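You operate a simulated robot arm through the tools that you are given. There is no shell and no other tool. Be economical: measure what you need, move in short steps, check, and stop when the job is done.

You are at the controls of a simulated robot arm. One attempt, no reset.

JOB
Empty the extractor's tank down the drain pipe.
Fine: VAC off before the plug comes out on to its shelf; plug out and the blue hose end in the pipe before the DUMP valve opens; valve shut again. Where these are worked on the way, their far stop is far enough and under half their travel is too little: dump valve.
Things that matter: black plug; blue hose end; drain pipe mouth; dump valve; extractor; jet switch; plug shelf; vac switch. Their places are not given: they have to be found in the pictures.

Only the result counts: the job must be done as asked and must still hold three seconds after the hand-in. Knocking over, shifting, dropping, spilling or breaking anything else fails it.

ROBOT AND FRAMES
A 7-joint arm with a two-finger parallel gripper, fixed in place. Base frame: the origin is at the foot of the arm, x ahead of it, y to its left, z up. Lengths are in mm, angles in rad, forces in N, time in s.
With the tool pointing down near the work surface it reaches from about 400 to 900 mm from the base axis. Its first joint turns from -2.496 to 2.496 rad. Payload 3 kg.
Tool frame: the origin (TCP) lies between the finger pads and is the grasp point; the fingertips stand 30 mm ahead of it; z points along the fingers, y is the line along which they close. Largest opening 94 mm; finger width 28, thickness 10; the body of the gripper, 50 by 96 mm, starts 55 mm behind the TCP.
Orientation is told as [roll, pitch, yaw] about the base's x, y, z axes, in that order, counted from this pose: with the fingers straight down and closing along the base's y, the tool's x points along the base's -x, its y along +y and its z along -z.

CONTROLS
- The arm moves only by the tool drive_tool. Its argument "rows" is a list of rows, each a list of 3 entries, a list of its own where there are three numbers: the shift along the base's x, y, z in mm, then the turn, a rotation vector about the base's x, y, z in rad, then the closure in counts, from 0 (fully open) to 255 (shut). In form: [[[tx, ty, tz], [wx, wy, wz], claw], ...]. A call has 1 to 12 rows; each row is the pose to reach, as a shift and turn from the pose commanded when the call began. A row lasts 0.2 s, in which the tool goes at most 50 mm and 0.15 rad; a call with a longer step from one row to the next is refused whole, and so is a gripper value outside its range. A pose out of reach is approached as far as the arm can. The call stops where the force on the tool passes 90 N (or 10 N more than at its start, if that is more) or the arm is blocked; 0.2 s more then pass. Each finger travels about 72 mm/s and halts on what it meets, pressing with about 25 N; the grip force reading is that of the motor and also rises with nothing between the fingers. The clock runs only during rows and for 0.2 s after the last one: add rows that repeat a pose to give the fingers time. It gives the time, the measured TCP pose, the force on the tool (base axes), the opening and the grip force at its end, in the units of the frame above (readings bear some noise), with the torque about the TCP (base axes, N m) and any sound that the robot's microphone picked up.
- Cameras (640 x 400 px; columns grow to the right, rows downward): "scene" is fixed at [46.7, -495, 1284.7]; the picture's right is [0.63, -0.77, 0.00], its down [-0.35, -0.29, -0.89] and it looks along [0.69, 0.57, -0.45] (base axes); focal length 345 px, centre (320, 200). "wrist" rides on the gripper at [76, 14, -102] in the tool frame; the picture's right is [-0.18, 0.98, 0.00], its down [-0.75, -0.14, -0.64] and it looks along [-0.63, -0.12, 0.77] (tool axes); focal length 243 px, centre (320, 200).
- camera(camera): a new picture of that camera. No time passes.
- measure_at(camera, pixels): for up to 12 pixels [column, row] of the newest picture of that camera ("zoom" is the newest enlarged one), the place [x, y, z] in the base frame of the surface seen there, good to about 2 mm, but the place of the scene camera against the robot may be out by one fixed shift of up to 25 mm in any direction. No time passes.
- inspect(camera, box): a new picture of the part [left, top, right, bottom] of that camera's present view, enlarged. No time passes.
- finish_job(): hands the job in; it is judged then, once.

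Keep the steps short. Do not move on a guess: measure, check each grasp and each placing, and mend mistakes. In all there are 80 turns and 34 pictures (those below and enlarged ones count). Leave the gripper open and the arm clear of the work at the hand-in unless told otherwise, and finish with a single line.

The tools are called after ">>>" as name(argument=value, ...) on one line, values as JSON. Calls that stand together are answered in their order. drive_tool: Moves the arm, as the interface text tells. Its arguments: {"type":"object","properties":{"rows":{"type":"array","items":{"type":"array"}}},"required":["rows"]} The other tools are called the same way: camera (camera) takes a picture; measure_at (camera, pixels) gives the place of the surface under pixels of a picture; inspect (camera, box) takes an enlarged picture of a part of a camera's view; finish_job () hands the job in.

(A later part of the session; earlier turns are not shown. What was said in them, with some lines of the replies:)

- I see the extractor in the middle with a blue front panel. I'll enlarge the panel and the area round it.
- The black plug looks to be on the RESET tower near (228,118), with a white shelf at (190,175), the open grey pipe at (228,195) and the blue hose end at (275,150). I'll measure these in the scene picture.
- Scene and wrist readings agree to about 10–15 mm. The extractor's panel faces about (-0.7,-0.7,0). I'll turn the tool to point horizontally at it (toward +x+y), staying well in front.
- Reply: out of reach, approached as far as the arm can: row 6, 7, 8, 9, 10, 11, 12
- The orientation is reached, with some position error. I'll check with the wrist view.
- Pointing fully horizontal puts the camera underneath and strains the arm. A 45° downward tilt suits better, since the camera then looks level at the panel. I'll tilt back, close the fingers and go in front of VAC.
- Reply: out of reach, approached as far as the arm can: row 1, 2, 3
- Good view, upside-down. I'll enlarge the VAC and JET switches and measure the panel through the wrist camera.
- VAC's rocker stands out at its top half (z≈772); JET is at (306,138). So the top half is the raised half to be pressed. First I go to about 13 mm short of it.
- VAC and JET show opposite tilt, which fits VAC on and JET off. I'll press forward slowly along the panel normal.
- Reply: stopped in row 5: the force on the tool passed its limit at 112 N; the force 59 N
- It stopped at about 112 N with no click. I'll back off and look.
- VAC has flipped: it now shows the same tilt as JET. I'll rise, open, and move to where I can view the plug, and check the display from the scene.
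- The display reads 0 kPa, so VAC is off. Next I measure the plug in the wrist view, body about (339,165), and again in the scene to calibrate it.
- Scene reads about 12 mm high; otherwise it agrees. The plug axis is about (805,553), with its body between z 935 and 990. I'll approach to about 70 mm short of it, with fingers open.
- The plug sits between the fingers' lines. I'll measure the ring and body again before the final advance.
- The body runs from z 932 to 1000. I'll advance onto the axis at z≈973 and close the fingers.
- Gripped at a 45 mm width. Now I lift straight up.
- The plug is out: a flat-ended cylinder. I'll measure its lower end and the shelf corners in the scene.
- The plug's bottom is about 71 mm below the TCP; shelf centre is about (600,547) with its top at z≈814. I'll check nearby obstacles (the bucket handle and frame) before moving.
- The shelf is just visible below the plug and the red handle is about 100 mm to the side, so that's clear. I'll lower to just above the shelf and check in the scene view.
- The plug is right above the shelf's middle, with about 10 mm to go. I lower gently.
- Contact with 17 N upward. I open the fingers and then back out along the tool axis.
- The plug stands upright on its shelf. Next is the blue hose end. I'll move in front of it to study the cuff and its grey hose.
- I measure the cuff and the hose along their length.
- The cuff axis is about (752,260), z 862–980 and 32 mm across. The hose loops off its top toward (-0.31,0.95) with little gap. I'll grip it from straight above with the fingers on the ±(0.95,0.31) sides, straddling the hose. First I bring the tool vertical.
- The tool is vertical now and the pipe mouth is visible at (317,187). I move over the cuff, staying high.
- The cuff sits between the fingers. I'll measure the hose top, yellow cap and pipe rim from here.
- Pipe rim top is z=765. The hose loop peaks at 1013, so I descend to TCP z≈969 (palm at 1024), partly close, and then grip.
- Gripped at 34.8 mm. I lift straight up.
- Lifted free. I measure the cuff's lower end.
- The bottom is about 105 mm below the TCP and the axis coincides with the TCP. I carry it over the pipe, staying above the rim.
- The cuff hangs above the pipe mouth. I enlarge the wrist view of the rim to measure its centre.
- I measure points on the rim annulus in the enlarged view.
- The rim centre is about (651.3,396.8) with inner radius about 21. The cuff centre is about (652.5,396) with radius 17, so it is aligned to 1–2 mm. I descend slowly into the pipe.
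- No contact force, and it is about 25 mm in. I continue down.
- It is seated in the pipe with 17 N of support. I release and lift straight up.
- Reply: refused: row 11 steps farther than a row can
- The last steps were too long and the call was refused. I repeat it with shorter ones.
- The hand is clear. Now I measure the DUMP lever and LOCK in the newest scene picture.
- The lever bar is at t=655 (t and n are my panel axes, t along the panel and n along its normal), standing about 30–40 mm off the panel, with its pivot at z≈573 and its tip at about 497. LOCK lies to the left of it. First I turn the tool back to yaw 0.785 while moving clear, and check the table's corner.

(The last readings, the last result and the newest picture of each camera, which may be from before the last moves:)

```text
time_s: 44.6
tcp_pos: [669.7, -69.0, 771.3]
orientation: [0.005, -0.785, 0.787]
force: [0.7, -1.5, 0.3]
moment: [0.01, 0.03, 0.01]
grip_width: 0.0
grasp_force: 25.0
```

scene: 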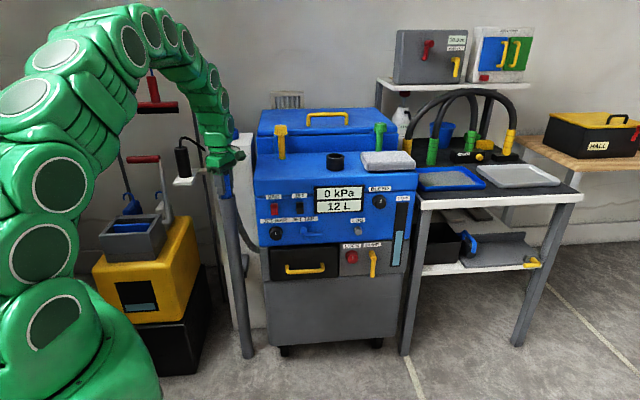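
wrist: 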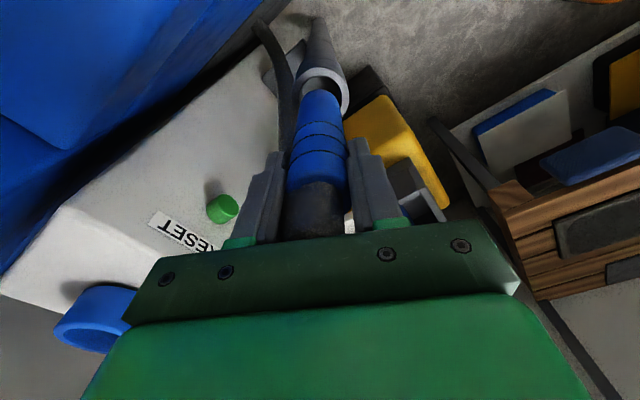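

The table corner (t≈788) is clear of the work. I go down in front of the lever, left of it, and look.

>>> drive_tool(rows=[[[20, -1, -33], [0, 0, 0], 255], [[40, -2, -66], [0, 0, 0], 255], [[60, -3, -99], [0, 0, 0], 255], [[80, -4, -132], [0, 0, 0], 255], [[100, -5, -165], [0, 0, 0], 255], [[120, -6, -198], [0, 0, 0], 255], [[140, -6, -231], [0, 0, 0], 255], [[140, -6, -231], [0, 0, 0], 255]])

>>> camera(camera="wrist")

```text
time_s: 46.4
tcp_pos: [810.6, -74.7, 540.4]
orientation: [0.001, -0.785, 0.786]
force: [-0.1, -1.5, 0.0]
moment: [0.0, -0.03, -0.03]
grip_width: 0.1
grasp_force: 25.0
```

```text
3 pictures are left
```

wrist: 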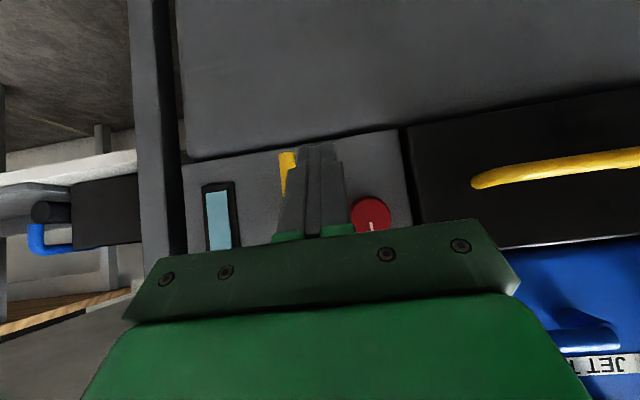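

The lever shows at (288,165), to the world-right of the fingers as intended. I measure it.

>>> measure_at(camera="wrist", pixels=[[286, 155], [288, 165], [285, 178], [284, 190], [371, 212], [230, 190], [285, 152]])

```text
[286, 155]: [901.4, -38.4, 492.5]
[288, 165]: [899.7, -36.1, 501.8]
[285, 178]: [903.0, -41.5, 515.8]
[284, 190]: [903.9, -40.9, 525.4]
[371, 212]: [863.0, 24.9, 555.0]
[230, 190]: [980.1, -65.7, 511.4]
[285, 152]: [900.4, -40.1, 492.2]
```

The lever is at t≈662 with its tip at z≈490. I advance the closed fingers beside it, to its left.

>>> drive_tool(rows=[[[20, 20, -5], [0, 0, 0], 255], [[40, 40, -10], [0, 0, 0], 255], [[52, 52, -13], [0, 0, 0], 255], [[59, 59, -14], [0, 0, 0], 255], [[59, 59, -14], [0, 0, 0], 255]])

```text
time_s: 47.6
tcp_pos: [869.4, -15.5, 526.3]
orientation: [0.001, -0.786, 0.788]
force: [0.5, 0.1, -0.1]
moment: [-0.01, -0.03, -0.01]
grip_width: 0.0
grasp_force: 24.9
```

Free so far. Now I push sideways to the right along the panel in small steps.

>>> drive_tool(rows=[[[7, -7, 0], [0, 0, 0], 255], [[13, -13, 0], [0, 0, 0], 255], [[17, -17, 0], [0, 0, 0], 255], [[20, -20, 0], [0, 0, 0], 255], [[23, -23, 0], [0, 0, 0], 255], [[26, -26, 0], [0, 0, 0], 255]])

```text
time_s: 49.0
tcp_pos: [894.9, -41.2, 524.5]
orientation: [0.001, -0.784, 0.788]
force: [-2.9, 0.1, -1.8]
moment: [-0.01, 0.0, -0.01]
grip_width: 0.2
grasp_force: 25.2
```

The force is small, so the lever appears to yield to the right. I continue along the arc to about 60°.

>>> drive_tool(rows=[[[3, -3, -1], [0, 0, 0], 255], [[5.7, -5.7, -2], [0, 0, 0], 255], [[9.5, -9.5, 0], [0, 0, 0], 255], [[13.4, -13.4, 3.5], [0, 0, 0], 255], [[17, -17, 8], [0, 0, 0], 255], [[19.8, -19.8, 12.5], [0, 0, 0], 255], [[19.8, -19.8, 12.5], [0, 0, 0], 255]])

```text
time_s: 50.6
tcp_pos: [914.3, -60.8, 537.9]
orientation: [0.001, -0.785, 0.787]
force: [-2.0, -0.5, -1.3]
moment: [0.0, -0.04, 0.02]
grip_width: 0.0
grasp_force: 25.0
```

Only a small force, still moving. I continue to the end of travel, about 90°.

>>> drive_tool(rows=[[[2.5, -2.5, 5], [0, 0, 0], 255], [[4.7, -4.7, 11], [0, 0, 0], 255], [[6, -6, 17], [0, 0, 0], 255], [[7, -7, 23], [0, 0, 0], 255], [[7, -7, 27], [0, 0, 0], 255], [[7, -7, 31], [0, 0, 0], 255]])

>>> inspect(camera="scene", box=[210, 160, 420, 290])

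```text
time_s: 51.8
tcp_pos: [915.7, -73.5, 555.8]
orientation: [0.008, -0.77, 0.781]
force: [-5.3, -3.9, -4.1]
moment: [-0.07, -0.01, 0.03]
grip_width: 0.2
grasp_force: 25.5
stopped in row 5: the force on the tool passed its limit at 114 N (the readings are from after the stop); the commanded pose is now the measured one
```

```text
3.05 times, centred on (315, 225) of scene
```

zoom: 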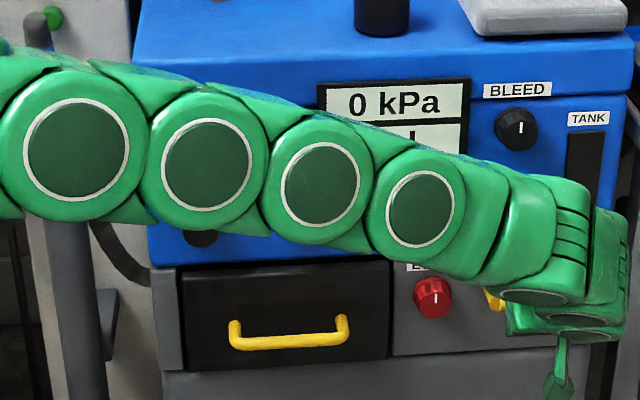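

The arm hides most of the view, but the lever met its far stop at about 90° (114 N). I ease down off it, back away, and wait for the tank to drain.

>>> drive_tool(rows=[[[0, 0, -6], [0, 0, 0], 255], [[-10, -10, -10], [0, 0, 0], 255], [[-35, -35, -10], [0, 0, 0], 255], [[-60, -60, -10], [0, 0, 0], 255], [[-60, -60, -10], [0, 0, 0], 255], [[-60, -60, -10], [0, 0, 0], 255], [[-60, -60, -10], [0, 0, 0], 255], [[-60, -60, -10], [0, 0, 0], 255], [[-60, -60, -10], [0, 0, 0], 255], [[-60, -60, -10], [0, 0, 0], 255], [[-60, -60, -10], [0, 0, 0], 255], [[-60, -60, -10], [0, 0, 0], 255]])

>>> drive_tool(rows=[[[0, 0, 0], [0, 0, 0], 255], [[0, 0, 0], [0, 0, 0], 255], [[0, 0, 0], [0, 0, 0], 255], [[0, 0, 0], [0, 0, 0], 255], [[0, 0, 0], [0, 0, 0], 255], [[0, 0, 0], [0, 0, 0], 255], [[0, 0, 0], [0, 0, 0], 255], [[0, 0, 0], [0, 0, 0], 255], [[0, 0, 0], [0, 0, 0], 255], [[0, 0, 0], [0, 0, 0], 255], [[0, 0, 0], [0, 0, 0], 255], [[0, 0, 0], [0, 0, 0], 255]])

>>> drive_tool(rows=[[[0, 0, 0], [0, 0, 0], 255], [[0, 0, 0], [0, 0, 0], 255], [[0, 0, 0], [0, 0, 0], 255], [[0, 0, 0], [0, 0, 0], 255], [[0, 0, 0], [0, 0, 0], 255], [[0, 0, 0], [0, 0, 0], 255], [[0, 0, 0], [0, 0, 0], 255], [[0, 0, 0], [0, 0, 0], 255], [[0, 0, 0], [0, 0, 0], 255], [[0, 0, 0], [0, 0, 0], 255], [[0, 0, 0], [0, 0, 0], 255], [[0, 0, 0], [0, 0, 0], 255]])

>>> drive_tool(rows=[[[0, 0, 0], [0, 0, 0], 255], [[0, 0, 0], [0, 0, 0], 255], [[0, 0, 0], [0, 0, 0], 255], [[0, 0, 0], [0, 0, 0], 255], [[0, 0, 0], [0, 0, 0], 255], [[0, 0, 0], [0, 0, 0], 255], [[0, 0, 0], [0, 0, 0], 255], [[0, 0, 0], [0, 0, 0], 255], [[0, 0, 0], [0, 0, 0], 255], [[0, 0, 0], [0, 0, 0], 255], [[0, 0, 0], [0, 0, 0], 255], [[0, 0, 0], [0, 0, 0], 255]])

```text
time_s: 54.4
tcp_pos: [855.0, -134.8, 546.9]
orientation: [0.007, -0.769, 0.781]
force: [-0.7, 0.1, 0.4]
moment: [-0.01, -0.02, 0.0]
grip_width: 0.0
grasp_force: 24.3
```

```text
time_s: 57.0
tcp_pos: [855.5, -134.9, 546.8]
orientation: [0.008, -0.769, 0.78]
force: [0.0, 0.3, 0.0]
moment: [0.0, -0.01, -0.03]
grip_width: 0.1
grasp_force: 24.8
```

```text
time_s: 59.5
tcp_pos: [855.6, -135.2, 546.6]
orientation: [0.008, -0.77, 0.78]
force: [-0.9, 0.3, -0.7]
moment: [0.02, 0.0, -0.01]
grip_width: 0.0
grasp_force: 25.0
```

```text
time_s: 62.1
tcp_pos: [854.6, -135.4, 547.3]
orientation: [0.007, -0.768, 0.78]
force: [0.4, 0.4, 0.4]
moment: [0.01, -0.02, -0.02]
grip_width: 0.1
grasp_force: 25.6
```

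About 10 s have passed. I rise to above lever height and look with the wrist camera at the lever and the tank gauge.

>>> drive_tool(rows=[[[5, -5, 30], [0, 0, 0], 255], [[13, -13, 65], [0, 0, 0], 255], [[13, -13, 78], [0, 0, 0], 255], [[13, -13, 78], [0, 0, 0], 255]])

>>> camera(camera="wrist")

```text
time_s: 63.1
tcp_pos: [868.1, -146.6, 623.1]
orientation: [0.008, -0.77, 0.78]
force: [-0.8, -0.1, 0.0]
moment: [-0.02, 0.0, -0.02]
grip_width: 0.0
grasp_force: 25.1
```

```text
1 pictures are left
```

wrist: 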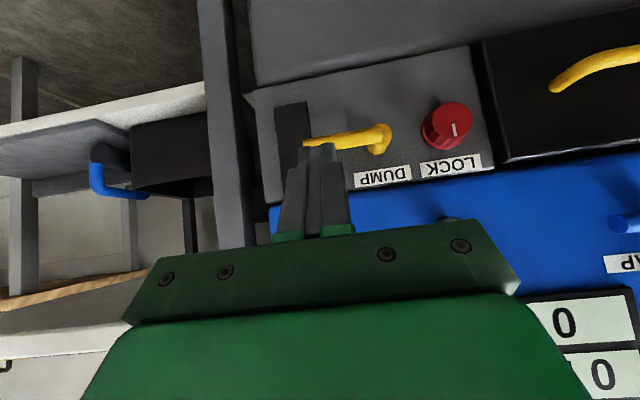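

The lever is horizontal, the gauge is empty and the display shows 0 / 0. I measure the lever's place before pushing it shut.

>>> measure_at(camera="wrist", pixels=[[380, 135], [350, 138], [340, 134], [310, 142], [350, 147], [383, 150]])

```text
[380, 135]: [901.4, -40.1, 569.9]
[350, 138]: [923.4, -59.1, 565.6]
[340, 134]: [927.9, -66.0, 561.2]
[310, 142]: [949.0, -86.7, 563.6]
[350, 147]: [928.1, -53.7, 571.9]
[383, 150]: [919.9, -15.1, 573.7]
```

I advance above the lever, then push it down and to the left along its arc to the first half.

>>> drive_tool(rows=[[[25, 25, 0], [0, 0, 0], 255], [[50, 50, 0], [0, 0, 0], 255], [[66.3, 66.3, 0], [0, 0, 0], 255], [[68, 64.6, -12], [0, 0, 0], 255], [[68, 64.6, -22], [0, 0, 0], 255], [[68, 64.6, -33], [0, 0, 0], 255], [[66, 66.6, -45], [0, 0, 0], 255], [[61.7, 70.9, -56], [0, 0, 0], 255], [[61.7, 70.9, -56], [0, 0, 0], 255]])

```text
time_s: 65.2
tcp_pos: [931.0, -77.2, 568.1]
orientation: [0.007, -0.77, 0.78]
force: [0.2, 0.6, -0.3]
moment: [-0.04, 0.0, 0.0]
grip_width: 0.0
grasp_force: 24.4
```

Moving freely. I continue the arc to the shut stop.

>>> drive_tool(rows=[[[-3.5, 3.5, -5], [0, 0, 0], 255], [[-7, 7, -10], [0, 0, 0], 255], [[-11, 11, -14], [0, 0, 0], 255], [[-15, 15, -17], [0, 0, 0], 255], [[-19, 19, -19], [0, 0, 0], 255], [[-23, 23, -20], [0, 0, 0], 255], [[-26, 26, -20], [0, 0, 0], 255], [[-29, 29, -20], [0, 0, 0], 255], [[-31, 31, -20], [0, 0, 0], 255], [[-33, 33, -20], [0, 0, 0], 255]])

```text
time_s: 66.9
tcp_pos: [904.2, -60.0, 548.5]
orientation: [-0.006, -0.765, 0.773]
force: [8.1, -3.6, -2.8]
moment: [-0.06, -0.05, -0.19]
grip_width: 0.0
grasp_force: 24.5
stopped in row 8: the force on the tool passed its limit at 102 N (the readings are from after the stop); the commanded pose is now the measured one
```

It met the stop with the lever vertical again (shut). I move off it, back away, then go up and clear with the gripper open.

>>> drive_tool(rows=[[[4, -4, 0], [0, 0, 0], 255], [[-15, -23, 0], [0, 0, 0], 255], [[-45, -53, 5], [0, 0, 0], 255], [[-75, -80, 15], [0, 0, 0], 255], [[-100, -95, 45], [0, 0, 0], 200], [[-120, -95, 85], [0, 0, 0], 100], [[-140, -95, 125], [0, 0, 0], 0], [[-160, -85, 165], [0, 0, 0], 0], [[-180, -75, 205], [0, 0, 0], 0], [[-200, -60, 245], [0, 0, 0], 0], [[-220, -45, 285], [0, 0, 0], 0], [[-240, -30, 325], [0, 0, 0], 0]])

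>>> drive_tool(rows=[[[-5, 35, 30], [-0.09, 0.09, 0], 0], [[-10, 70, 60], [-0.18, 0.18, 0], 0], [[-15, 105, 85], [-0.27, 0.27, 0], 0], [[-20, 140, 105], [-0.36, 0.36, 0], 0], [[-25, 180, 115], [-0.45, 0.45, 0], 0], [[-30, 220, 120], [-0.53, 0.53, 0], 0], [[-35, 260, 120], [-0.53, 0.53, 0], 0], [[-40, 300, 120], [-0.53, 0.53, 0], 0], [[-50, 340, 120], [-0.53, 0.53, 0], 0], [[-60, 380, 120], [-0.53, 0.53, 0], 0]])

>>> inspect(camera="scene", box=[170, 130, 410, 290])

```text
time_s: 69.5
tcp_pos: [662.7, -88.8, 874.6]
orientation: [-0.006, -0.767, 0.775]
force: [0.4, 1.4, 0.0]
moment: [0.04, 0.01, -0.01]
grip_width: 93.9
grasp_force: 0.0
```

```text
time_s: 71.7
tcp_pos: [603.3, 293.0, 994.3]
orientation: [-0.013, -0.018, 0.776]
force: [0.4, 0.0, -0.6]
moment: [0.0, 0.0, 0.0]
grip_width: 94.2
grasp_force: 0.2
```

```text
2.50 times, centred on (290, 210) of scene
```

zoom: 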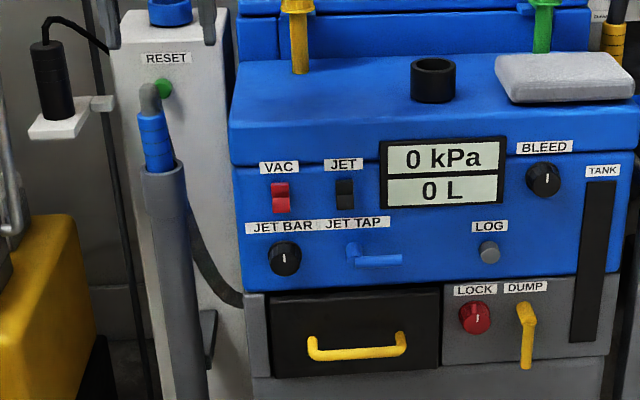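

The display reads 0 kPa and 0 L. The lever hangs shut, the hose end is in the pipe, the plug is on its shelf, VAC is off, and the arm is clear with the gripper open. I hand the job in.

>>> finish_job()

```text
The job is handed in.
```

The tank is empty (0 L): VAC went off first, then the plug onto its shelf and the blue hose end into the pipe, then DUMP was opened to its stop and shut again.
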